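You operate a simulated robot arm through the tools that you are given. There is no shell and no other tool.

You run a simulated two-armed robot. Do the job below in one go: nothing can be reset, and whatever is moved stays where it is left.

JOB
Roll the yellow ball down the chute, through the gate, into the cup.
Fine: let it go by the red lever; afterwards set the lever back and shut the gate again. Where these are worked on the way, their far stop is far enough and under half their travel is too little: gate.

The check looks at the end state, three seconds after you hand in, the way a careful person would. Anything else that was tipped, shoved, dropped, spilled or broken makes it a failure.

ROBOT AND FRAMES
Two 7-joint arms with fingered hands on one trunk that stands fixed in place. Base frame: the origin is at the foot of the trunk, x ahead of it, y to its left, z up. Units: mm, rad, N and s.
The left shoulder is at [27, 269, 1022], the right one opposite. Each reaches about 1298 mm from its shoulder. Payload 5 kg a hand.
The tool frame of a hand sits at the grasp point between the pads (the TCP): z along the fingers, y along the line on which they close. The tips reach 42 mm beyond it. The gripper opens to 208 mm; its body begins 119 mm behind the TCP. The gripper is a hand of 4 fingers: y runs from the thumb to the fingers, the wrist lies at [0, 0, -317] in the tool frame, and closing takes about 1.5 s.
Orientation is that of the tool frame in the base frame, as a unit quaternion [x, y, z, w]. With the fingers straight down and closing along the base's y, the tool's x points along the base's -x, its y along +y and its z along -z.

CONTROLS
- The arms move only by the tool send_rows. It takes "left_moves", "right_moves" or both (then of equal length, played together; a hand with none holds still); each is a list of rows, each an object (a shift or turn left out is 0, a gripper value left out holds the last) with "delta_pos": the shift along the tool's x, y, z in mm, a list of three; "dr": the turn, a rotation vector about the tool's x, y, z in rad, a list of three. In form: [{"delta_pos": [x, y, z], "dr": [wx, wy, wz]}, ...]. A call has 1 to 20 rows; each row is the pose to reach, as a shift and turn from the pose commanded when the call began, along the tool's axes at that moment. "left_gripper" and "right_gripper" are, for a hand that has rows, the closure, from 0 (fully open) to 1 (shut), set as the call begins (left out, the last holds). A row lasts 0.2 s, in which the tool goes at most 50 mm and 0.15 rad; a call with a longer step from one row to the next is refused whole, and so is a gripper value outside its range. A pose out of reach is approached as far as the arm can. The call stops where the force on the tool passes 40 N (or 10 N more than at its start, if that is more) or the arm is blocked; 0.2 s more then pass. The fingers move at their own pace (about 153 mm/s each) and stop on an object; they squeeze with about 26 N. The grip force told is the motor's: it shows also when the fingers shut on nothing. Time passes only in rows, and 0.2 s behind the last, so rows that repeat a pose let the fingers close. The reply holds the time, the measured pose of the TCP, the force on the tool along the base axes, the opening and the grip force, in the units named above and with some noise, with the torque about the TCP (base axes, N m) and any sound that the robot's microphone picked up, and new pictures: "show" is both (left out), scene, wrist or none (wrist: the cameras of the hands that moved).
- Cameras (640 x 400 px; columns grow to the right, rows downward): "scene" is now at [156.2, 56.5, 1311.5]; the picture's right is [0.60, -0.80, 0.00], its down [-0.26, -0.19, -0.95] and it looks along [0.76, 0.57, -0.32] (base axes); focal length 263 px, centre (320, 200). "left" rides on the left gripper at [-93, 1, -146] in its tool frame; the picture's right is [-0.01, -1.00, 0.00], its down [0.84, -0.01, -0.54] and it looks along [0.54, -0.01, 0.84] (tool axes); focal length 280 px, centre (320, 200). "right" rides on the right gripper at [93, 1, -146] in its tool frame; the picture's right is [-0.01, 1.00, 0.00], its down [-0.84, -0.01, -0.54] and it looks along [-0.54, -0.01, 0.84] (tool axes); focal length 280 px, centre (320, 200). There is no depth. A picture from a camera that has moved, and an enlarged one, comes with that camera's place and axes in the base frame and with its lens.
- raise_lower(by): moves the trunk up (or, below 0, down) by that many mm; the arms and the scene camera ride with it, the base frame stays. It gives what a move gives, with no picture.
- move_fingers(finger1, finger2, finger3, thumb_bend, hand): sets how far each is bent, from 0 (flat) to 1 (curled in); at 0.3 the hand is open as for a grip, at 0.7 the pads meet at the TCP. One left out holds its place. A second passes; each finger stops where it meets its share of the squeeze, and holds until it gets a number again. A gripper value or a shape takes the hand back. It gives what a move gives, with no picture; readings hold the bend of each and the force on the fingers (four entries, about 0 where the hand has none), thumb and palm.
- set_grasp(shape, hand): the hand has 4 fingers and takes this shape, open, in about a second: jaw (thumb against the fingers, like two jaws); tri (thumb and two fingers); tip (a fingertip pinch); poke (one finger out to press); point (the index stretched); flat (the hand flat); cup (the hand cupped); fist (a fist). The gripper value then closes the fingers along that shape, each until it touches; the sizes above hold for jaw. It gives what a move gives, with no picture.
- head_to(pan, tilt): turns the head with the scene camera to pan (to the left, within 1.396 rad either way) and tilt (down, from -0.506 to 1.204), counted from straight ahead of the robot (the tilt from the chest, where the trunk bows). It gives what a move gives, and a new picture of the scene camera.
- inspect(camera, box): a new picture of the part [left, top, right, bottom] of that camera's present view, enlarged. No time passes.
- close_job(): hands the job in; it is judged then, once.

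Nothing tells you positions but the pictures and the camera data. Unless the task says otherwise, let go and move clear before handing in.

The tools are called after "Emit:" as a command line: name --argument value ..., lists and objects as JSON in quotes. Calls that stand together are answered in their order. send_rows: Moves the arms, as the interface text tells. Its arguments: {"type":"object","properties":{"left_moves":{"type":"array","items":{"type":"object","properties":{"delta_pos":{"type":"array","items":{"type":"number"}},"dr":{"type":"array","items":{"type":"number"}}}}},"left_gripper":{"type":"number"},"right_moves":{"type":"array","items":{"type":"object","properties":{"delta_pos":{"type":"array","items":{"type":"number"}},"dr":{"type":"array","items":{"type":"number"}}}}},"right_gripper":{"type":"number"},"show":{"type":"string","enum":["both","scene","wrist","none"]}},"required":[]} The other tools are called the same way: raise_lower (by) moves the trunk up or down; set_grasp (shape, hand) gives the hand a shape; move_fingers (finger1, finger2, finger3, thumb_bend, hand) moves the fingers one by one; head_to (pan, tilt) turns the head that bears the scene camera; inspect (camera, box) takes an enlarged picture of a part of a camera's view; close_job () hands the job in.

At the start:

```text
time_s: 0.0
left_position: [297.6, 805.0, 1178.3]
left_orientation: [-0.362, 0.932, -0.001, 0.0]
left_force: [-0.3, -0.3, -0.8]
left_wrist_torque: [-0.02, -0.03, 0.0]
left_gripper_width: 207.7
left_gripper_force: 0.1
left_shape: jaw
left_bend: [0.3, 0.3, 0.3, 0.3]
left_finger forces: [0.1, 0.0, 0.0, 0.1, 0.0, 0.0]
right_position: [447.6, 128.7, 1210.1]
right_orientation: [-0.362, 0.932, -0.001, -0.001]
right_force: [0.3, -0.3, -0.3]
right_wrist_torque: [0.0, 0.01, -0.02]
right_gripper_width: 208.0
right_gripper_force: 0.0
right_shape: jaw
right_bend: [0.3, 0.3, 0.3, 0.3]
right_finger forces: [0.1, 0.0, 0.1, 0.0, 0.0, 0.0]
trunk travel left (down, up): [-400.0, 221.0]
head pan, tilt (commanded): [0.649, 0.326]
```

scene: 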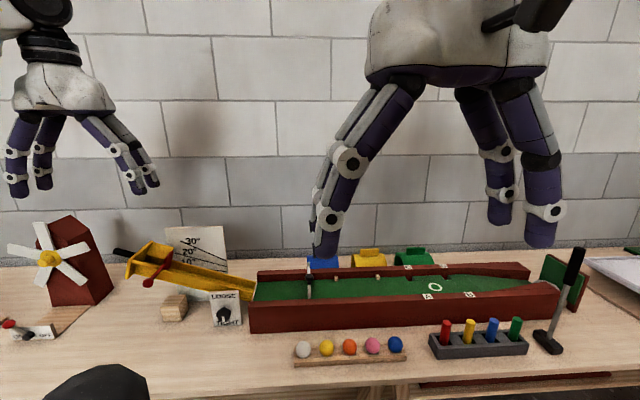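
right: 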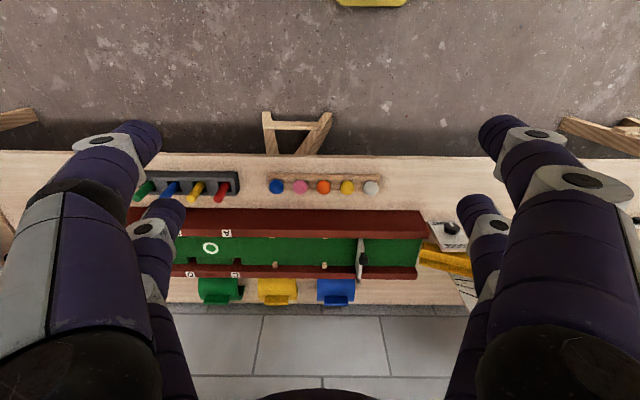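
left: 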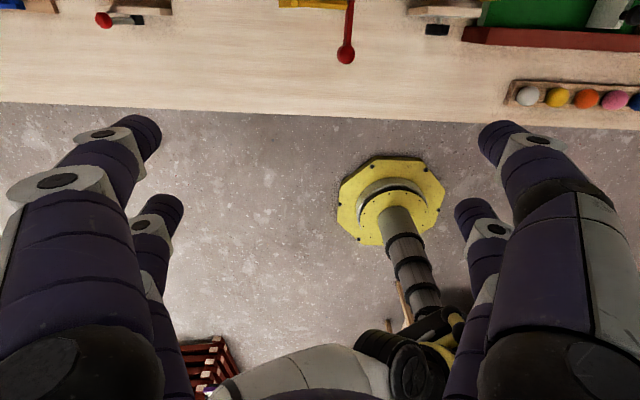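

I see a table with a yellow chute (red lever), a green-floored trough with a gate, a rack of coloured balls, peg holder, windmill, latch and coloured cups behind. I'll enlarge parts of the picture to understand the mechanism before moving.

Emit:
inspect --camera "scene" --box '[90, 200, 290, 340]'

Emit:
inspect --camera "scene" --box '[240, 230, 440, 370]'

Emit:
inspect --camera "scene" --box '[400, 230, 640, 390]'

Emit:
inspect --camera "right" --box '[120, 150, 480, 330]'

Emit:
inspect --camera "scene" --box '[0, 200, 200, 360]'

```text
2.86 times, centred on (190, 270) of scene
camera zoom: at [156.2, 56.5, 1311.5], right [0.6, -0.8, 0.0], down [-0.26, -0.19, -0.95], along [0.76, 0.57, -0.32], focal length 753 px, centre (691, 0)
```

zoom: 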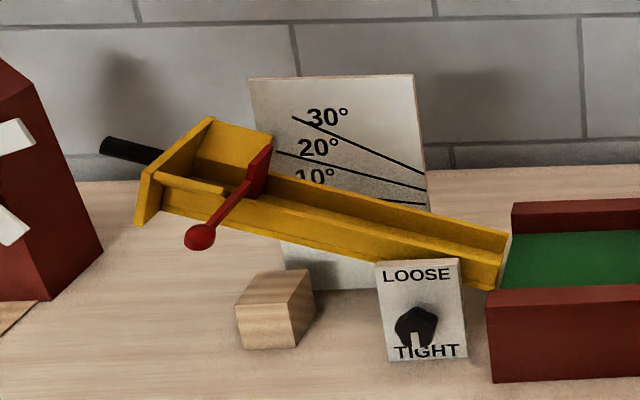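

```text
2.86 times, centred on (340, 300) of scene
camera zoom: at [156.2, 56.5, 1311.5], right [0.6, -0.8, 0.0], down [-0.26, -0.19, -0.95], along [0.76, 0.57, -0.32], focal length 753 px, centre (263, -86)
```

zoom: 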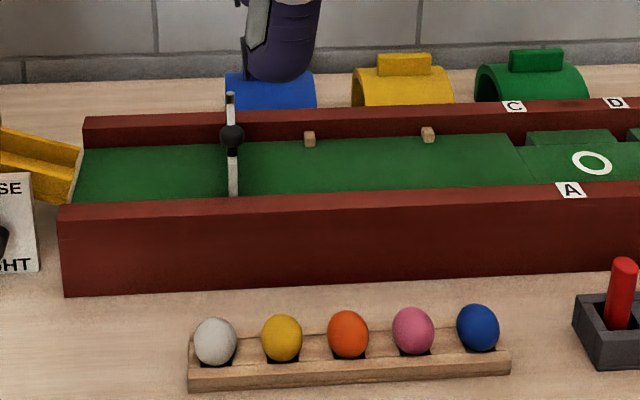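

```text
2.50 times, centred on (520, 310) of scene
camera zoom: at [156.2, 56.5, 1311.5], right [0.6, -0.8, 0.0], down [-0.26, -0.19, -0.95], along [0.76, 0.57, -0.32], focal length 658 px, centre (-180, -75)
```

zoom: 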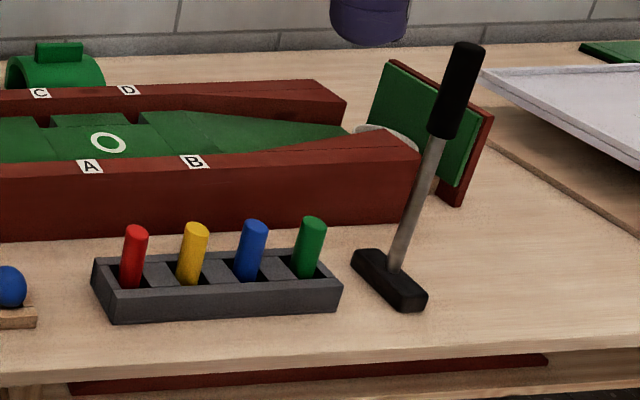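

```text
1.78 times, centred on (300, 240) of right
camera zoom: at [379.3, 65.2, 1355.5], right [-0.66, 0.75, 0.0], down [0.63, 0.56, 0.54], along [0.4, 0.36, -0.84], focal length 498 px, centre (356, 129)
```

zoom: 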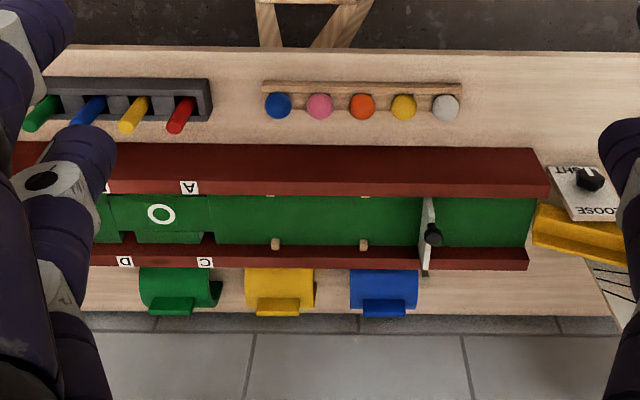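

```text
2.50 times, centred on (100, 280) of scene
camera zoom: at [156.2, 56.5, 1311.5], right [0.6, -0.8, 0.0], down [-0.26, -0.19, -0.95], along [0.76, 0.57, -0.32], focal length 658 px, centre (870, 0)
```

zoom: 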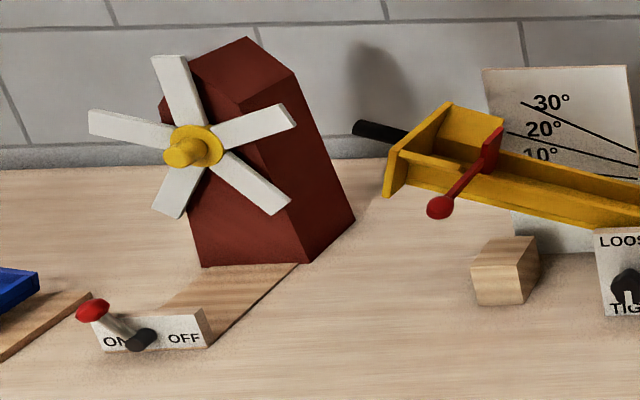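

The yellow ball sits second in the rack at about (630, 390, 665). I need a clear view of the far end of the trough (the cup) and of the chute's top, so I'll turn the head and look.

Emit:
head_to --pan 0.25 --tilt 0.55

```text
time_s: 0.9
left_position: [298.7, 805.0, 1179.0]
left_orientation: [-0.363, 0.932, 0.0, 0.0]
left_force: [-0.2, 0.2, 0.7]
left_wrist_torque: [-0.01, -0.01, 0.01]
left_gripper_width: 207.7
left_gripper_force: 0.1
left_shape: jaw
left_bend: [0.3, 0.3, 0.3, 0.3]
left_finger forces: [0.1, 0.1, 0.1, 0.0, 0.1, 0.0]
right_position: [448.5, 129.0, 1209.9]
right_orientation: [-0.362, 0.932, -0.001, 0.0]
right_force: [-1.3, -0.2, -0.4]
right_wrist_torque: [-0.02, -0.02, 0.0]
right_gripper_width: 207.8
right_gripper_force: 0.1
right_shape: jaw
right_bend: [0.3, 0.3, 0.3, 0.3]
right_finger forces: [0.0, 0.0, 0.0, 0.0, 0.1, 0.1]
trunk travel left (down, up): [-400.0, 221.0]
head pan, tilt (commanded): [0.25, 0.55]
camera scene: at [168.8, 22.5, 1291.0], right [0.25, -0.97, 0.0], down [-0.51, -0.13, -0.85], along [0.83, 0.21, -0.52], focal length 263 px, centre (320, 200)
```

scene: 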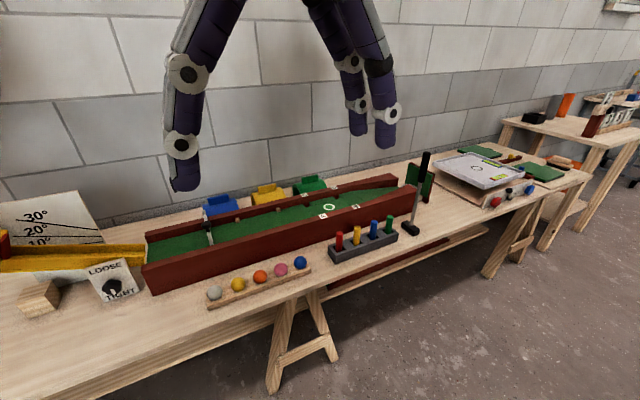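

The head now shows the whole row: chute, trough, and far end. I'll enlarge the trough's far end and gate from here.

Emit:
inspect --camera "scene" --box '[310, 140, 450, 230]'

Emit:
inspect --camera "scene" --box '[130, 160, 290, 270]'

Emit:
inspect --camera "scene" --box '[410, 120, 580, 220]'

```text
4.44 times, centred on (380, 185) of scene
camera zoom: at [168.8, 22.5, 1291.0], right [0.25, -0.97, 0.0], down [-0.51, -0.13, -0.85], along [0.83, 0.21, -0.52], focal length 1171 px, centre (53, 267)
```

zoom: 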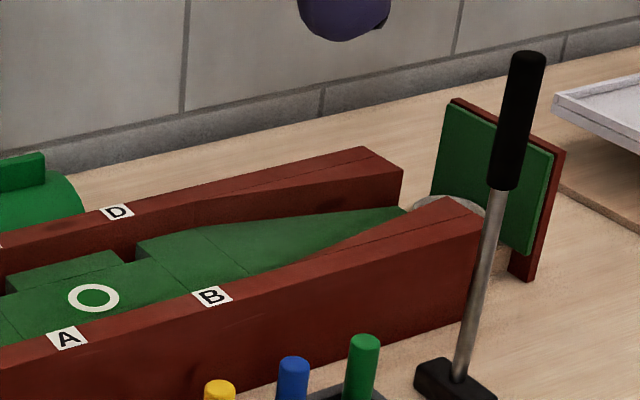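

```text
3.64 times, centred on (210, 215) of scene
camera zoom: at [168.8, 22.5, 1291.0], right [0.25, -0.97, 0.0], down [-0.51, -0.13, -0.85], along [0.83, 0.21, -0.52], focal length 958 px, centre (720, 146)
```

zoom: 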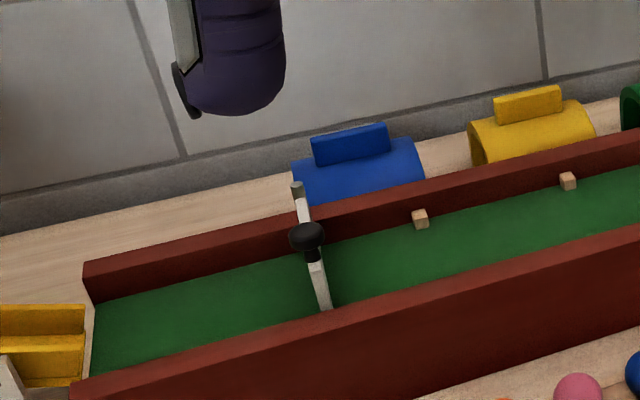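

```text
3.76 times, centred on (495, 170) of scene
camera zoom: at [168.8, 22.5, 1291.0], right [0.25, -0.97, 0.0], down [-0.51, -0.13, -0.85], along [0.83, 0.21, -0.52], focal length 992 px, centre (-339, 313)
```

zoom: 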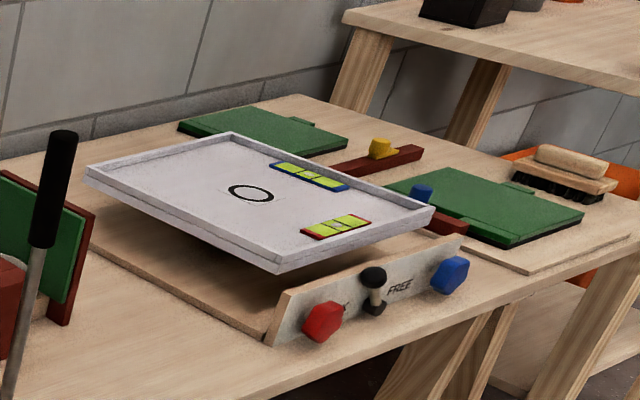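

The ball rack lies parallel to the trough, the gate knob is about (710, 517, 804) and the red lever's knob about (362, 811, 859). I'll bring the right hand's camera closer above the gate to see how it moves.

Emit:
send_rows --right_moves '[{"delta_pos": [-37, 12.4, 24]}, {"delta_pos": [-74, 24.8, 48]}, {"delta_pos": [-111, 37.2, 72]}, {"delta_pos": [-148, 49.6, 96]}, {"delta_pos": [-185, 62, 120]}, {"delta_pos": [-222, 74.4, 144]}, {"delta_pos": [-259, 86.8, 168]}, {"delta_pos": [-296, 99.2, 192]}, {"delta_pos": [-333, 111.6, 215]}]' --show "wrist"

Emit:
head_to --pan 0.85 --tilt 0.5

```text
time_s: 2.2
left_position: [296.0, 805.1, 1179.7]
left_orientation: [-0.363, 0.932, 0.0, 0.002]
left_force: [-1.9, 0.2, 1.5]
left_wrist_torque: [0.14, -0.28, -0.02]
left_gripper_width: 207.9
left_gripper_force: 0.1
left_shape: jaw
left_bend: [0.3, 0.3, 0.3, 0.3]
left_finger forces: [0.1, 0.0, 0.1, 0.0, 0.0, 0.1]
right_position: [626.9, 224.7, 1157.0]
right_orientation: [-0.302, 0.952, 0.049, 0.022]
right_force: [-0.4, 0.2, 1.8]
right_wrist_torque: [0.06, -0.2, -0.03]
right_gripper_width: 208.1
right_gripper_force: 0.1
right_shape: jaw
right_bend: [0.3, 0.3, 0.3, 0.3]
right_finger forces: [0.0, 0.0, 0.1, 0.0, 0.0, 0.1]
right hand out of reach, approached as far as the arm can: row 6
trunk travel left (down, up): [-400.0, 221.0]
head pan, tilt (commanded): [0.25, 0.55]
stopped in row 6 (right hand): the arm was blocked; the commanded pose is now the measured one
camera right: at [547.3, 155.5, 1293.2], right [-0.56, 0.82, 0.08], down [0.69, 0.42, 0.59], along [0.45, 0.39, -0.8], focal length 280 px, centre (320, 200)
```

right: 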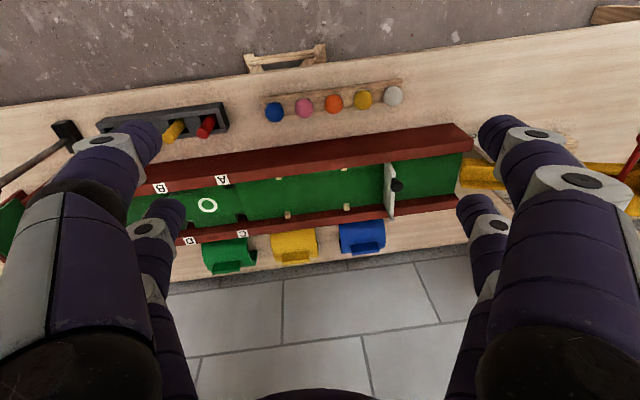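

```text
time_s: 3.2
left_position: [298.8, 805.5, 1177.0]
left_orientation: [-0.363, 0.932, -0.001, -0.001]
left_force: [-0.6, 0.2, -0.6]
left_wrist_torque: [0.02, -0.02, 0.01]
left_gripper_width: 208.1
left_gripper_force: 0.0
left_shape: jaw
left_bend: [0.3, 0.3, 0.3, 0.3]
left_finger forces: [0.0, 0.0, 0.0, 0.0, 0.0, 0.0]
right_position: [626.6, 226.4, 1154.1]
right_orientation: [-0.303, 0.952, 0.048, 0.023]
right_force: [0.5, -0.3, 0.0]
right_wrist_torque: [-0.01, -0.02, 0.01]
right_gripper_width: 207.9
right_gripper_force: 0.1
right_shape: jaw
right_bend: [0.3, 0.3, 0.3, 0.3]
right_finger forces: [0.0, 0.0, 0.1, 0.0, 0.0, 0.1]
trunk travel left (down, up): [-400.0, 221.0]
head pan, tilt (commanded): [0.85, 0.499]
camera scene: at [142.0, 68.7, 1295.4], right [0.75, -0.66, 0.0], down [-0.32, -0.36, -0.88], along [0.58, 0.66, -0.48], focal length 263 px, centre (320, 200)
```

scene: 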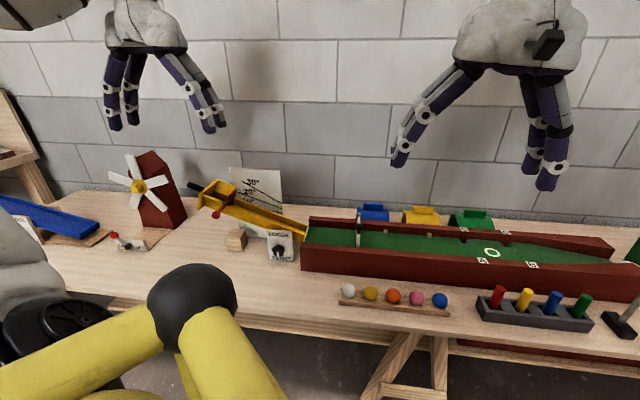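

The right arm reached its limit, but its camera now gives a fair overhead view. I'll enlarge the gate, the far end and the chute from these views.

Emit:
inspect --camera "right" --box '[320, 120, 500, 230]'

Emit:
inspect --camera "right" --box '[130, 140, 310, 250]'

Emit:
inspect --camera "scene" --box '[180, 160, 320, 250]'

Emit:
inspect --camera "scene" --box '[290, 190, 450, 290]'

Emit:
inspect --camera "left" --box '[240, 0, 440, 110]'

```text
3.56 times, centred on (410, 175) of right
camera zoom: at [548.6, 157.3, 1292.1], right [-0.57, 0.82, 0.08], down [0.69, 0.42, 0.59], along [0.45, 0.39, -0.8], focal length 997 px, centre (0, 289)
```

zoom: 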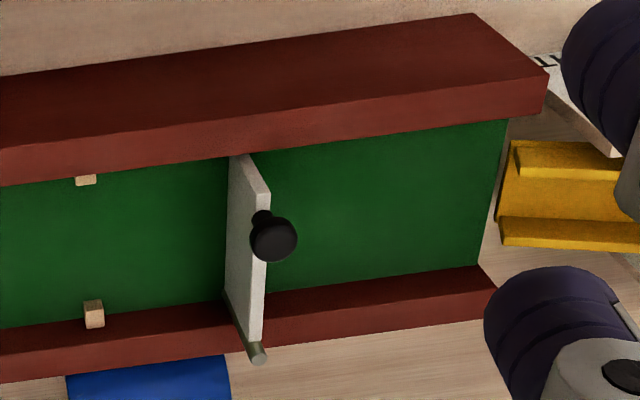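

```text
3.56 times, centred on (220, 195) of right
camera zoom: at [548.6, 157.3, 1292.1], right [-0.57, 0.82, 0.08], down [0.69, 0.42, 0.59], along [0.45, 0.39, -0.8], focal length 997 px, centre (676, 218)
```

zoom: 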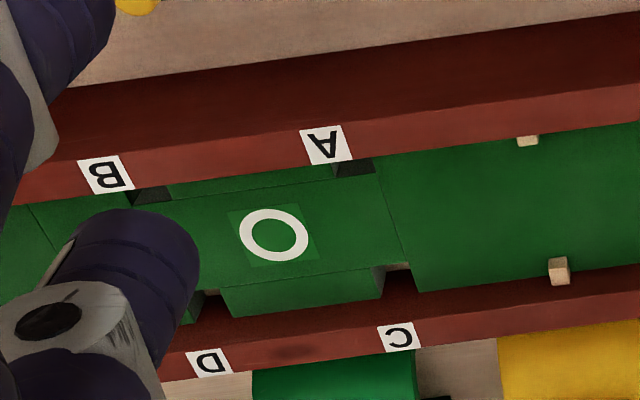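

```text
4.44 times, centred on (250, 205) of scene
camera zoom: at [142.0, 68.7, 1295.4], right [0.75, -0.66, 0.0], down [-0.32, -0.36, -0.88], along [0.58, 0.66, -0.48], focal length 1171 px, centre (631, 178)
```

zoom: 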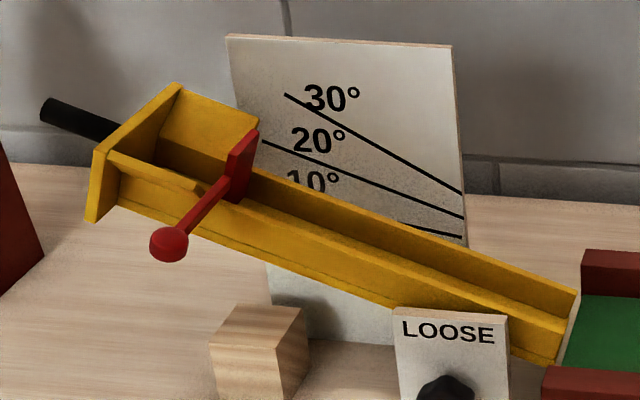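

```text
4.00 times, centred on (370, 240) of scene
camera zoom: at [142.0, 68.7, 1295.4], right [0.75, -0.66, 0.0], down [-0.32, -0.36, -0.88], along [0.58, 0.66, -0.48], focal length 1054 px, centre (120, 40)
```

zoom: 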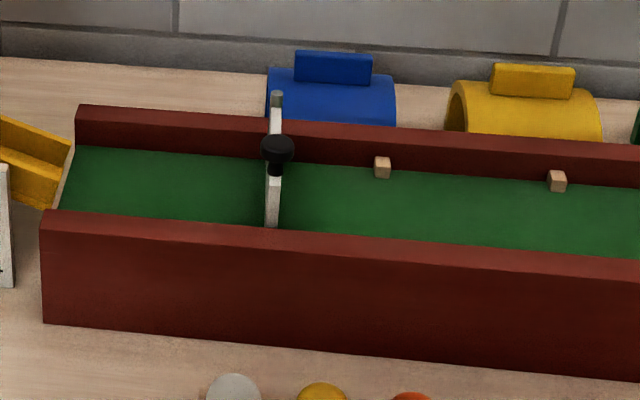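

```text
3.20 times, centred on (340, 55) of left
camera zoom: at [366.9, 870.7, 1324.2], right [0.69, -0.73, 0.0], down [-0.61, -0.58, 0.54], along [-0.39, -0.37, -0.84], focal length 897 px, centre (256, 664)
```

zoom: 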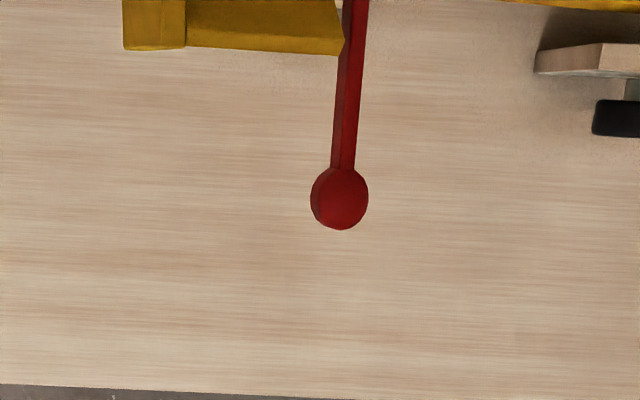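

The gate is a white plate spanning the trough with a black knob on top and what seems a vertical hinge post at the far wall. I want a closer look at the hand itself before choosing grasps, and at the chute from the left hand's camera.

Emit:
inspect --camera "scene" --box '[80, 0, 240, 140]'

Emit:
inspect --camera "scene" --box '[380, 0, 600, 200]'

Emit:
inspect --camera "left" --box '[0, 90, 640, 400]'

```text
2.86 times, centred on (160, 70) of scene
camera zoom: at [142.0, 68.7, 1295.4], right [0.75, -0.66, 0.0], down [-0.32, -0.36, -0.88], along [0.58, 0.66, -0.48], focal length 753 px, centre (777, 571)
```

zoom: 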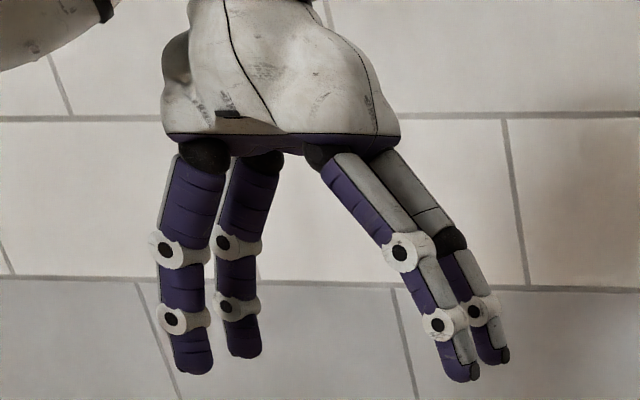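

```text
2.00 times, centred on (490, 100) of scene
camera zoom: at [142.0, 68.7, 1295.4], right [0.75, -0.66, 0.0], down [-0.32, -0.36, -0.88], along [0.58, 0.66, -0.48], focal length 527 px, centre (-20, 400)
```

zoom: 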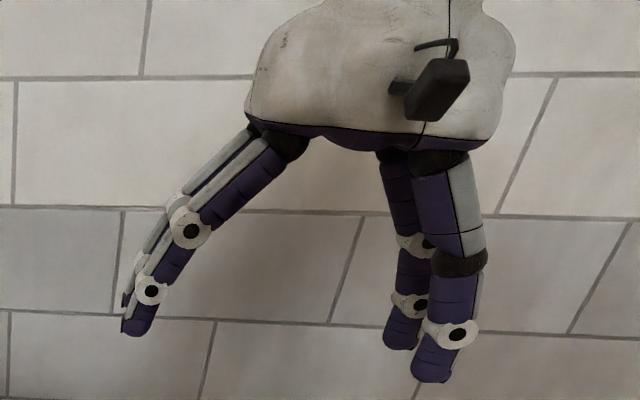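

```text
1.00 times, centred on (320, 245) of left (not enlarged: the box is as wide or as high as the picture)
camera zoom: at [366.9, 870.7, 1324.2], right [0.69, -0.73, 0.0], down [-0.61, -0.58, 0.54], along [-0.39, -0.37, -0.84], focal length 280 px, centre (320, 155)
```

zoom: 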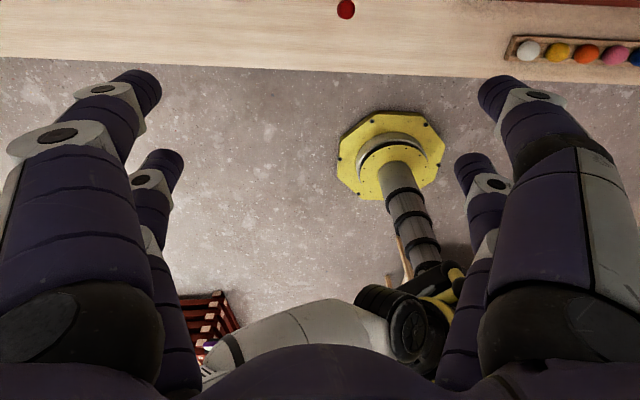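

I'll retreat the right hand toward its own side and turn the left hand a quarter turn so its closing axis is across the table, placing its camera above the chute for a look.

Emit:
send_rows --left_moves '[{"delta_pos": [-13.6, -12.3, 13.2], "dr": [0, 0, 0.143]}, {"delta_pos": [-27.3, -24.5, 26.4], "dr": [0, 0, 0.286]}, {"delta_pos": [-40.9, -36.8, 39.5], "dr": [0, 0, 0.428]}, {"delta_pos": [-54.5, -49.1, 52.7], "dr": [0, 0, 0.571]}, {"delta_pos": [-68.2, -61.4, 65.9], "dr": [0, 0, 0.714]}, {"delta_pos": [-81.8, -73.6, 79.1], "dr": [0, 0, 0.857]}, {"delta_pos": [-95.5, -85.9, 92.3], "dr": [0, 0, 1.0]}, {"delta_pos": [-109.1, -98.2, 105.5], "dr": [0, 0, 1.142]}, {"delta_pos": [-122.7, -110.5, 118.6], "dr": [0, 0, 1.285]}, {"delta_pos": [-136.4, -122.7, 131.8], "dr": [0, 0, 1.428]}, {"delta_pos": [-150, -135, 145], "dr": [0, 0, 1.571]}]' --right_moves '[{"delta_pos": [27.2, -7.5, -6.8]}, {"delta_pos": [54.4, -14.9, -13.5]}, {"delta_pos": [81.5, -22.4, -20.3]}, {"delta_pos": [108.7, -29.8, -27.1]}, {"delta_pos": [135.9, -37.3, -33.9]}, {"delta_pos": [163, -44.7, -40.6]}, {"delta_pos": [190.3, -52.2, -47.4]}, {"delta_pos": [217.5, -59.6, -54.2]}, {"delta_pos": [244.6, -67.1, -61]}, {"delta_pos": [271.8, -74.5, -67.7]}, {"delta_pos": [299, -82, -74.5]}]' --show "both"

```text
time_s: 5.6
left_position: [499.1, 807.4, 1032.9]
left_orientation: [0.404, 0.915, 0.0, 0.0]
left_force: [-0.3, -1.0, 0.3]
left_wrist_torque: [0.08, -0.01, 0.01]
left_gripper_width: 208.0
left_gripper_force: 0.1
left_shape: jaw
left_bend: [0.3, 0.3, 0.3, 0.3]
left_finger forces: [0.1, 0.0, 0.0, 0.0, 0.0, 0.1]
right_position: [428.3, -18.2, 1200.4]
right_orientation: [-0.304, 0.951, 0.049, 0.022]
right_force: [0.5, -0.3, -0.1]
right_wrist_torque: [0.01, 0.04, 0.01]
right_gripper_width: 208.0
right_gripper_force: 0.2
right_shape: jaw
right_bend: [0.3, 0.3, 0.3, 0.3]
right_finger forces: [0.0, 0.0, 0.0, 0.0, 0.0, 0.1]
trunk travel left (down, up): [-400.0, 221.0]
head pan, tilt (commanded): [0.85, 0.499]
camera scene: at [142.0, 68.1, 1295.6], right [0.75, -0.66, 0.0], down [-0.32, -0.36, -0.88], along [0.58, 0.66, -0.48], focal length 263 px, centre (320, 200)
camera right: at [350.0, -87.7, 1338.3], right [-0.57, 0.82, 0.08], down [0.69, 0.42, 0.59], along [0.45, 0.39, -0.8], focal length 280 px, centre (320, 200)
camera left: at [564.3, 738.7, 1179.7], right [-0.73, -0.68, 0.0], down [-0.58, 0.61, 0.54], along [-0.37, 0.39, -0.84], focal length 280 px, centre (320, 200)
```

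scene: 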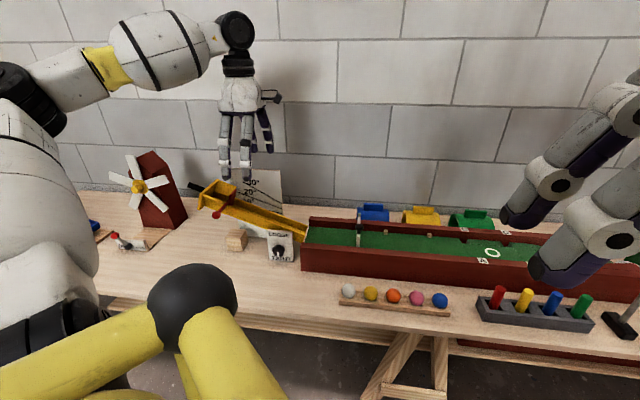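
right: 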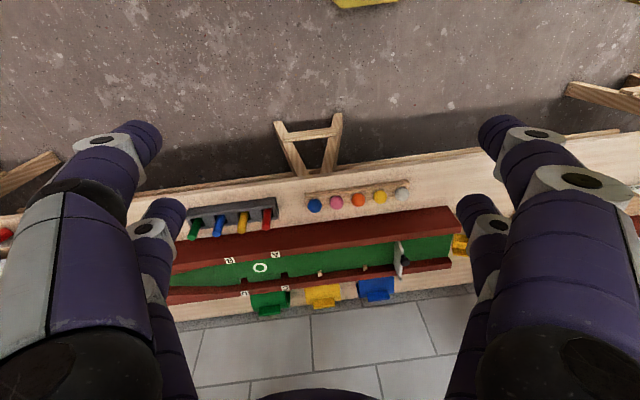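
left: 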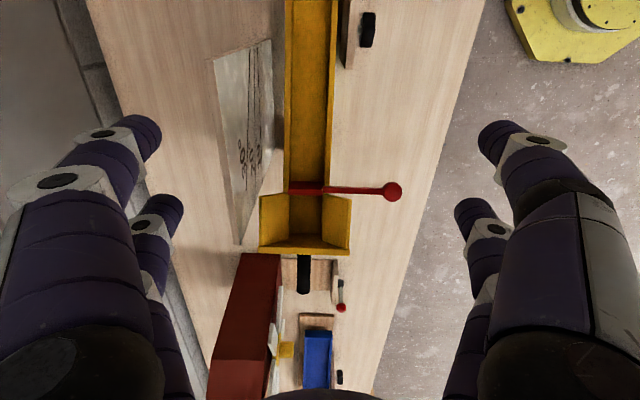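

Emit:
inspect --camera "left" --box '[220, 140, 440, 280]'

Emit:
inspect --camera "left" --box '[200, 0, 420, 140]'

Emit:
inspect --camera "scene" --box '[190, 80, 310, 180]'

```text
2.86 times, centred on (330, 210) of left
camera zoom: at [564.3, 738.7, 1179.7], right [-0.73, -0.68, 0.0], down [-0.58, 0.61, 0.54], along [-0.37, 0.39, -0.84], focal length 801 px, centre (291, 171)
```

zoom: 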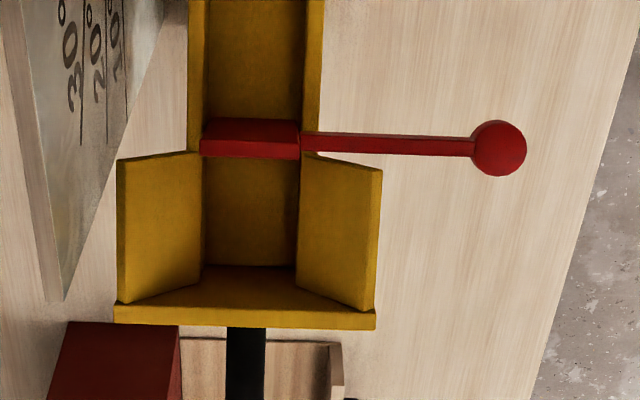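

```text
2.86 times, centred on (310, 70) of left
camera zoom: at [564.3, 738.7, 1179.7], right [-0.73, -0.68, 0.0], down [-0.58, 0.61, 0.54], along [-0.37, 0.39, -0.84], focal length 801 px, centre (349, 571)
```

zoom: 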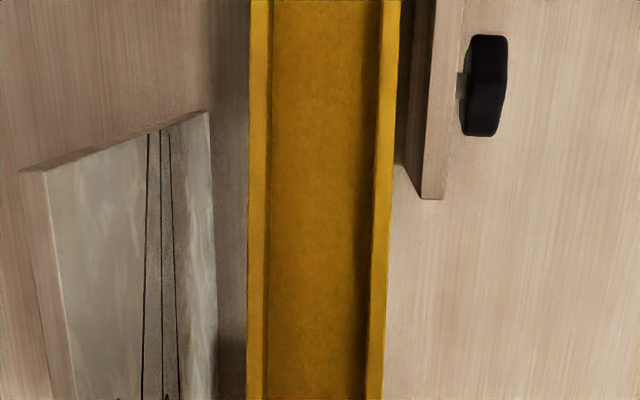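

```text
4.00 times, centred on (250, 130) of scene
camera zoom: at [142.0, 68.1, 1295.6], right [0.75, -0.66, 0.0], down [-0.32, -0.36, -0.88], along [0.58, 0.66, -0.48], focal length 1054 px, centre (600, 480)
```

zoom: 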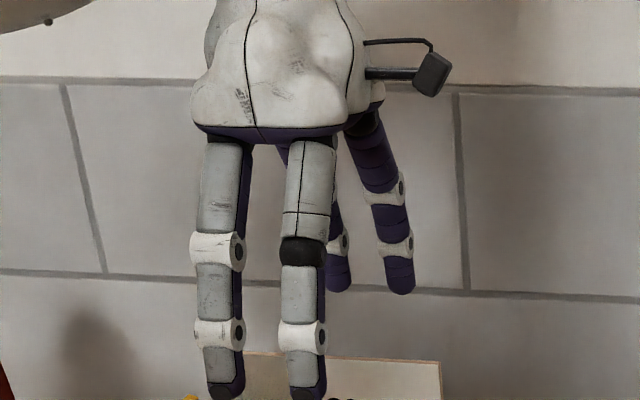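

The chute's hopper is an open funnel behind a red blade; the lever's knob is at about (360, 812, 859), its rod running level to the blade. Now I'll carry the left hand along the trough (keeping height) to view the gate closely.

Emit:
send_rows --left_moves '[{"delta_pos": [-43.5, -3.6, 0]}, {"delta_pos": [-87, -7.2, 0]}, {"delta_pos": [-130.5, -10.9, 0]}, {"delta_pos": [-174, -14.5, 0]}, {"delta_pos": [-217.5, -18.2, 5]}, {"delta_pos": [-261, -21.8, 10]}, {"delta_pos": [-304.5, -25.5, 15]}, {"delta_pos": [-348, -29, 20]}, {"delta_pos": [-391.5, -32.7, 25]}, {"delta_pos": [-435, -36.4, 30]}, {"delta_pos": [-479, -40, 33]}]' --show "both"

```text
time_s: 8.0
left_position: [795.8, 427.4, 998.9]
left_orientation: [0.402, 0.916, -0.001, 0.0]
left_force: [0.3, 0.0, 0.3]
left_wrist_torque: [0.0, 0.03, -0.02]
left_gripper_width: 207.7
left_gripper_force: 0.1
left_shape: jaw
left_bend: [0.3, 0.3, 0.3, 0.3]
left_finger forces: [0.0, 0.0, 0.1, 0.0, 0.1, 0.0]
right_position: [428.8, -16.5, 1199.8]
right_orientation: [-0.304, 0.951, 0.047, 0.021]
right_force: [1.1, -0.4, -0.5]
right_wrist_torque: [0.1, 0.21, 0.02]
right_gripper_width: 208.2
right_gripper_force: 0.0
right_shape: jaw
right_bend: [0.3, 0.3, 0.3, 0.3]
right_finger forces: [0.1, 0.0, 0.0, 0.0, 0.0, 0.0]
trunk travel left (down, up): [-400.0, 221.0]
head pan, tilt (commanded): [0.85, 0.499]
camera scene: at [142.8, 68.2, 1295.1], right [0.75, -0.66, 0.0], down [-0.32, -0.36, -0.88], along [0.58, 0.66, -0.48], focal length 263 px, centre (320, 200)
camera left: at [860.0, 359.8, 1145.3], right [-0.73, -0.69, 0.0], down [-0.58, 0.61, 0.54], along [-0.37, 0.39, -0.84], focal length 280 px, centre (320, 200)
```

scene: 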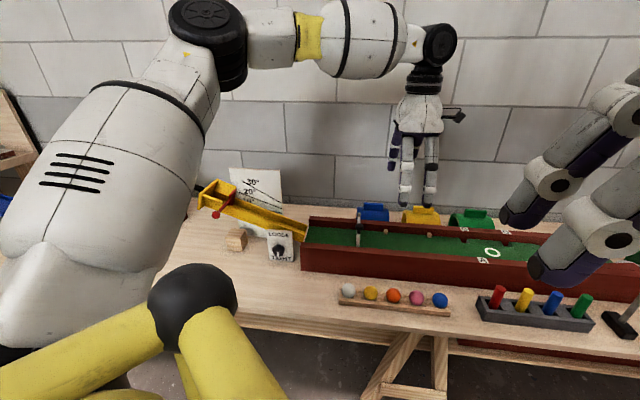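
left: 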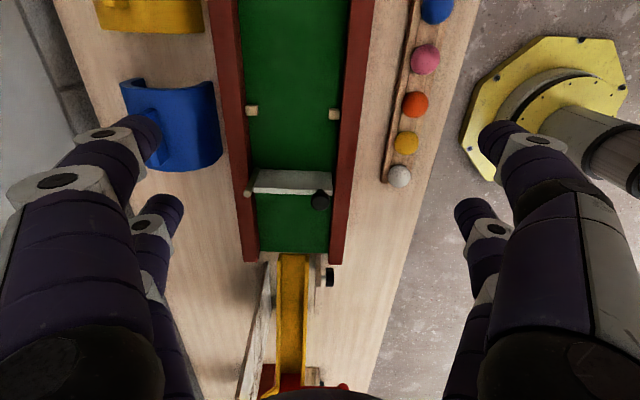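

Emit:
inspect --camera "left" --box '[220, 90, 380, 270]'

Emit:
inspect --camera "left" --box '[360, 0, 480, 200]'

Emit:
inspect --camera "left" --box '[230, 150, 350, 220]'

```text
2.22 times, centred on (300, 180) of left
camera zoom: at [860.0, 359.8, 1145.3], right [-0.73, -0.69, 0.0], down [-0.58, 0.61, 0.54], along [-0.37, 0.39, -0.84], focal length 623 px, centre (364, 244)
```

zoom: 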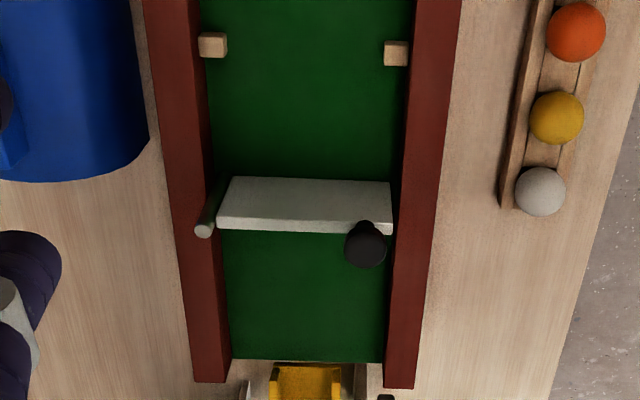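

```text
2.00 times, centred on (420, 100) of left
camera zoom: at [860.0, 359.8, 1145.3], right [-0.73, -0.69, 0.0], down [-0.58, 0.61, 0.54], along [-0.37, 0.39, -0.84], focal length 561 px, centre (120, 400)
```

zoom: 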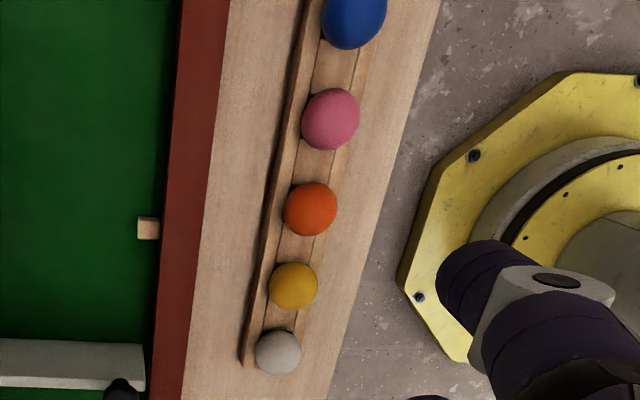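

```text
5.33 times, centred on (290, 185) of left
camera zoom: at [860.0, 359.8, 1145.3], right [-0.73, -0.69, 0.0], down [-0.58, 0.61, 0.54], along [-0.37, 0.39, -0.84], focal length 1495 px, centre (480, 280)
```

zoom: 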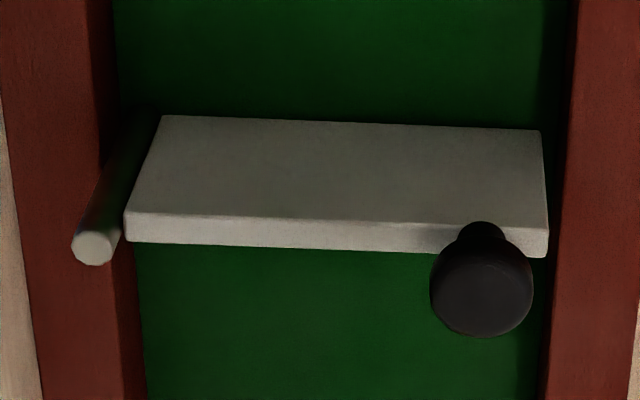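

The gate is a door: it swings on a vertical post at the far wall (about (788, 584)), knob at (707, 519, 806), with a stop block downstream on the far wall. I'll try the pinch shape in the air to see how the fingers stand.

Emit:
set_grasp --hand "left" --shape "tip"

Emit:
inspect --camera "left" --box '[0, 0, 640, 400]'

Emit:
inspect --camera "scene" --box '[370, 60, 490, 220]'

```text
time_s: 8.9
left_position: [793.0, 428.1, 1000.1]
left_orientation: [0.403, 0.915, 0.0, 0.0]
left_force: [-0.2, -0.6, 0.0]
left_wrist_torque: [0.0, -0.06, -0.02]
left_gripper_width: 208.0
left_gripper_force: 0.0
left_shape: tip
left_bend: [0.3, 0.3, 0.3, 0.3]
left_finger forces: [0.0, 0.0, 0.0, 0.0, 0.0, 0.1]
right_position: [428.4, -16.8, 1200.4]
right_orientation: [-0.303, 0.952, 0.048, 0.021]
right_force: [-0.8, -0.4, 0.2]
right_wrist_torque: [0.01, -0.05, 0.02]
right_gripper_width: 208.0
right_gripper_force: 0.2
right_shape: jaw
right_bend: [0.3, 0.3, 0.3, 0.3]
right_finger forces: [0.1, 0.0, 0.1, 0.0, 0.0, 0.0]
trunk travel left (down, up): [-400.0, 221.0]
head pan, tilt (commanded): [0.85, 0.499]
```

```text
1.00 times, centred on (320, 200) of left (not enlarged: the box is as wide or as high as the picture)
camera zoom: at [858.2, 359.8, 1146.7], right [-0.73, -0.69, 0.0], down [-0.58, 0.61, 0.54], along [-0.37, 0.39, -0.84], focal length 280 px, centre (320, 200)
```

zoom: 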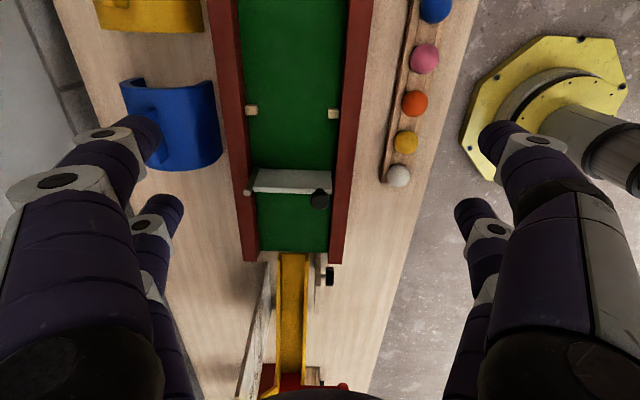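

```text
2.50 times, centred on (430, 140) of scene
camera zoom: at [141.5, 68.6, 1295.6], right [0.75, -0.66, 0.0], down [-0.32, -0.36, -0.88], along [0.58, 0.66, -0.48], focal length 658 px, centre (45, 350)
```

zoom: 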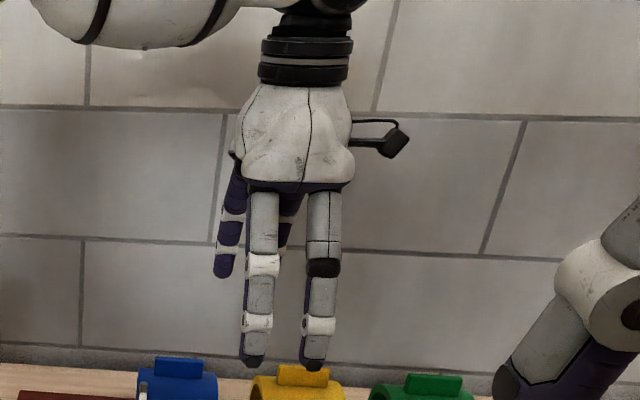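

The open "tip" shape looks like the open jaw, so I'll close it in the air to see where the tips meet.

Emit:
send_rows --left_moves '[{"delta_pos": [0, 0, 0]}, {"delta_pos": [0, 0, 0]}, {"delta_pos": [0, 0, 0]}, {"delta_pos": [0, 0, 0]}, {"delta_pos": [0, 0, 0]}, {"delta_pos": [0, 0, 0]}, {"delta_pos": [0, 0, 0]}, {"delta_pos": [0, 0, 0]}]' --left_gripper 1.0 --show "both"

Emit:
inspect --camera "scene" --box '[370, 60, 490, 220]'

```text
time_s: 10.7
left_position: [793.3, 426.2, 999.6]
left_orientation: [0.403, 0.915, 0.0, 0.0]
left_force: [0.6, 1.1, 0.5]
left_wrist_torque: [-0.02, -0.02, -0.01]
left_gripper_width: 0.0
left_gripper_force: 26.3
left_shape: tip
left_bend: [0.7, 0.7, 0.7, 0.7]
left_finger forces: [0.0, 0.0, 0.1, 0.0, 0.0, 0.0]
right_position: [428.1, -17.0, 1200.4]
right_orientation: [-0.303, 0.951, 0.049, 0.022]
right_force: [-0.2, -0.4, -0.8]
right_wrist_torque: [-0.02, -0.01, -0.03]
right_gripper_width: 208.1
right_gripper_force: 0.0
right_shape: jaw
right_bend: [0.3, 0.3, 0.3, 0.3]
right_finger forces: [0.1, 0.0, 0.0, 0.1, 0.0, 0.0]
trunk travel left (down, up): [-400.0, 221.0]
head pan, tilt (commanded): [0.85, 0.499]
camera scene: at [141.9, 68.6, 1295.5], right [0.75, -0.66, 0.0], down [-0.32, -0.36, -0.88], along [0.58, 0.66, -0.48], focal length 263 px, centre (320, 200)
camera left: at [858.7, 359.6, 1146.4], right [-0.73, -0.69, 0.0], down [-0.58, 0.61, 0.54], along [-0.37, 0.39, -0.84], focal length 280 px, centre (320, 200)
```

scene: 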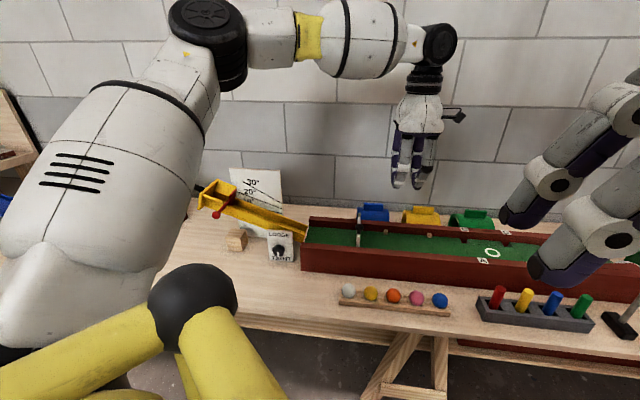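
left: 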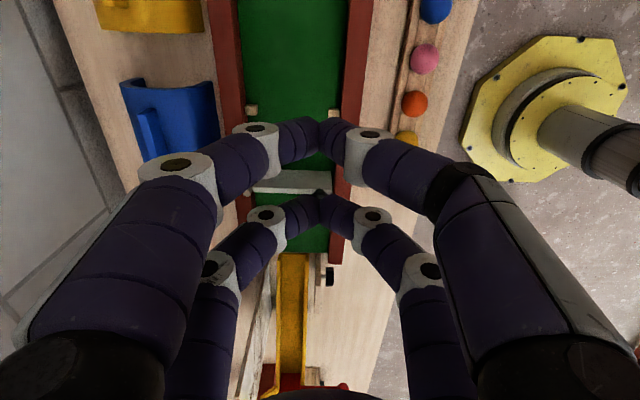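

```text
2.50 times, centred on (430, 140) of scene
camera zoom: at [141.9, 68.6, 1295.5], right [0.75, -0.66, 0.0], down [-0.32, -0.36, -0.88], along [0.58, 0.66, -0.48], focal length 658 px, centre (45, 350)
```

zoom: 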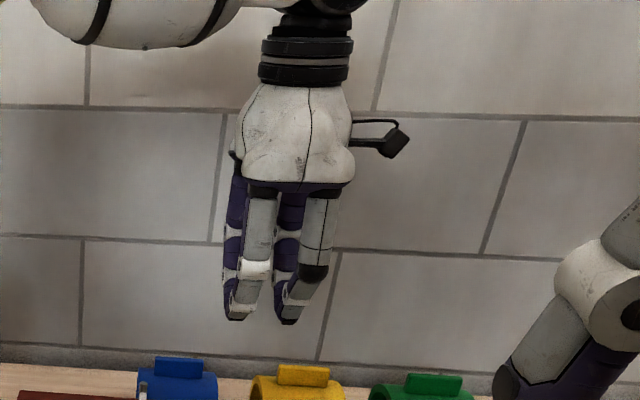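

The hand closes as two opposed finger pairs about 56 mm apart, so I need to know which finger numbers make which pair. I'll test single-finger bends in the air.

Emit:
move_fingers --hand "left" --finger1 1.0 --finger2 0.3 --finger3 0.5 --thumb_bend 0.4

Emit:
inspect --camera "left" --box '[0, 0, 640, 400]'

Emit:
inspect --camera "scene" --box '[370, 60, 490, 220]'

```text
time_s: 11.7
left_position: [793.6, 427.0, 998.5]
left_orientation: [0.403, 0.915, 0.001, 0.0]
left_force: [-0.4, -0.4, 0.6]
left_wrist_torque: [-0.01, 0.0, 0.0]
left_gripper_width: 87.8
left_gripper_force: 0.1
left_shape: fingers
left_bend: [1.0, 0.3, 0.5, 0.4]
left_finger forces: [0.0, 0.0, 0.0, 0.0, 0.0, 0.1]
right_position: [428.5, -18.1, 1200.7]
right_orientation: [-0.303, 0.951, 0.048, 0.022]
right_force: [0.0, -0.5, 0.1]
right_wrist_torque: [-0.01, 0.02, -0.02]
right_gripper_width: 207.7
right_gripper_force: 0.0
right_shape: jaw
right_bend: [0.3, 0.3, 0.3, 0.3]
right_finger forces: [0.0, 0.0, 0.0, 0.1, 0.1, 0.0]
trunk travel left (down, up): [-400.0, 221.0]
head pan, tilt (commanded): [0.85, 0.499]
```

```text
1.00 times, centred on (320, 200) of left (not enlarged: the box is as wide or as high as the picture)
camera zoom: at [858.7, 359.5, 1146.4], right [-0.73, -0.69, 0.0], down [-0.58, 0.61, 0.54], along [-0.37, 0.39, -0.84], focal length 280 px, centre (320, 200)
```

zoom: 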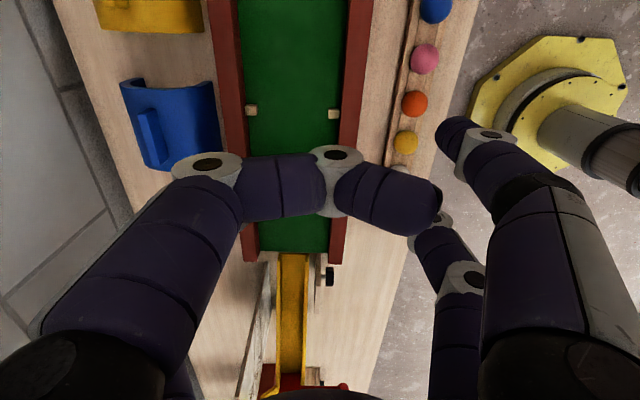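

```text
2.50 times, centred on (430, 140) of scene
camera zoom: at [141.9, 68.6, 1295.5], right [0.75, -0.66, 0.0], down [-0.32, -0.36, -0.88], along [0.58, 0.66, -0.48], focal length 658 px, centre (45, 350)
```

zoom: 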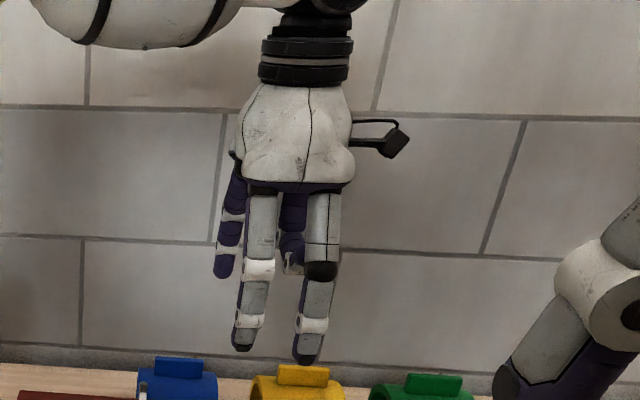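

The pairs are: thumb + finger1 (on the camera side, 28 mm off the TCP) and finger3 + finger2. I'll use thumb+finger1 as a pincer, with finger2 curled away, and go above the gate knob to check alignment.

Emit:
move_fingers --hand "left" --finger1 0.5 --finger2 1.0 --finger3 0.3 --thumb_bend 0.5

Emit:
send_rows --left_moves '[{"delta_pos": [38, 0, 25]}, {"delta_pos": [77, 0, 50]}, {"delta_pos": [115, 0, 75]}, {"delta_pos": [154, -1, 99]}, {"delta_pos": [154, -1, 99]}]' --show "both"

```text
time_s: 12.7
left_position: [792.7, 427.4, 999.3]
left_orientation: [0.402, 0.915, -0.001, 0.0]
left_force: [-0.9, 0.2, -0.1]
left_wrist_torque: [0.0, 0.0, 0.02]
left_gripper_width: 112.7
left_gripper_force: 0.1
left_shape: fingers
left_bend: [0.5, 1.0, 0.3, 0.5]
left_finger forces: [0.0, 0.0, 0.1, 0.1, 0.1, 0.0]
right_position: [428.5, -17.3, 1200.2]
right_orientation: [-0.303, 0.951, 0.048, 0.022]
right_force: [-0.1, 0.1, -0.2]
right_wrist_torque: [0.01, -0.01, 0.02]
right_gripper_width: 208.1
right_gripper_force: 0.1
right_shape: jaw
right_bend: [0.3, 0.3, 0.3, 0.3]
right_finger forces: [0.1, 0.0, 0.0, 0.0, 0.0, 0.0]
trunk travel left (down, up): [-400.0, 221.0]
head pan, tilt (commanded): [0.85, 0.499]
```

```text
time_s: 13.9
left_position: [688.9, 540.1, 900.6]
left_orientation: [0.403, 0.915, 0.0, 0.0]
left_force: [0.2, -0.2, 0.2]
left_wrist_torque: [0.02, 0.0, -0.01]
left_gripper_width: 112.5
left_gripper_force: 0.1
left_shape: fingers
left_bend: [0.5, 1.0, 0.3, 0.5]
left_finger forces: [0.1, 0.0, 0.0, 0.0, 0.0, 0.0]
right_position: [428.9, -18.2, 1199.9]
right_orientation: [-0.302, 0.952, 0.049, 0.022]
right_force: [0.1, -0.9, -0.1]
right_wrist_torque: [0.06, -0.01, 0.0]
right_gripper_width: 208.0
right_gripper_force: 0.0
right_shape: jaw
right_bend: [0.3, 0.3, 0.3, 0.3]
right_finger forces: [0.0, 0.1, 0.0, 0.0, 0.0, 0.0]
trunk travel left (down, up): [-400.0, 221.0]
head pan, tilt (commanded): [0.85, 0.499]
camera scene: at [141.8, 68.2, 1295.6], right [0.75, -0.66, 0.0], down [-0.32, -0.36, -0.88], along [0.58, 0.66, -0.48], focal length 263 px, centre (320, 200)
camera left: at [753.9, 471.6, 1047.5], right [-0.73, -0.69, 0.0], down [-0.58, 0.61, 0.54], along [-0.37, 0.39, -0.84], focal length 280 px, centre (320, 200)
```

scene: 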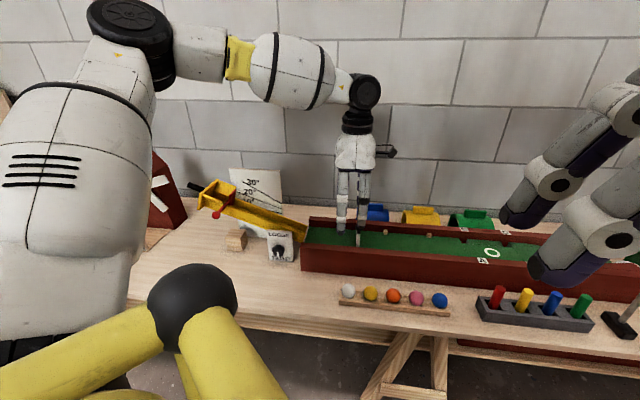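
left: 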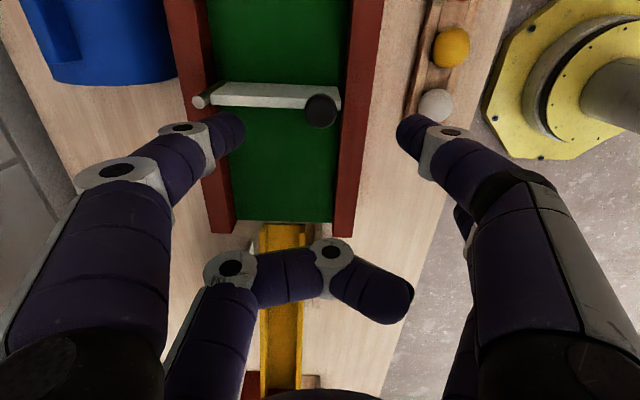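

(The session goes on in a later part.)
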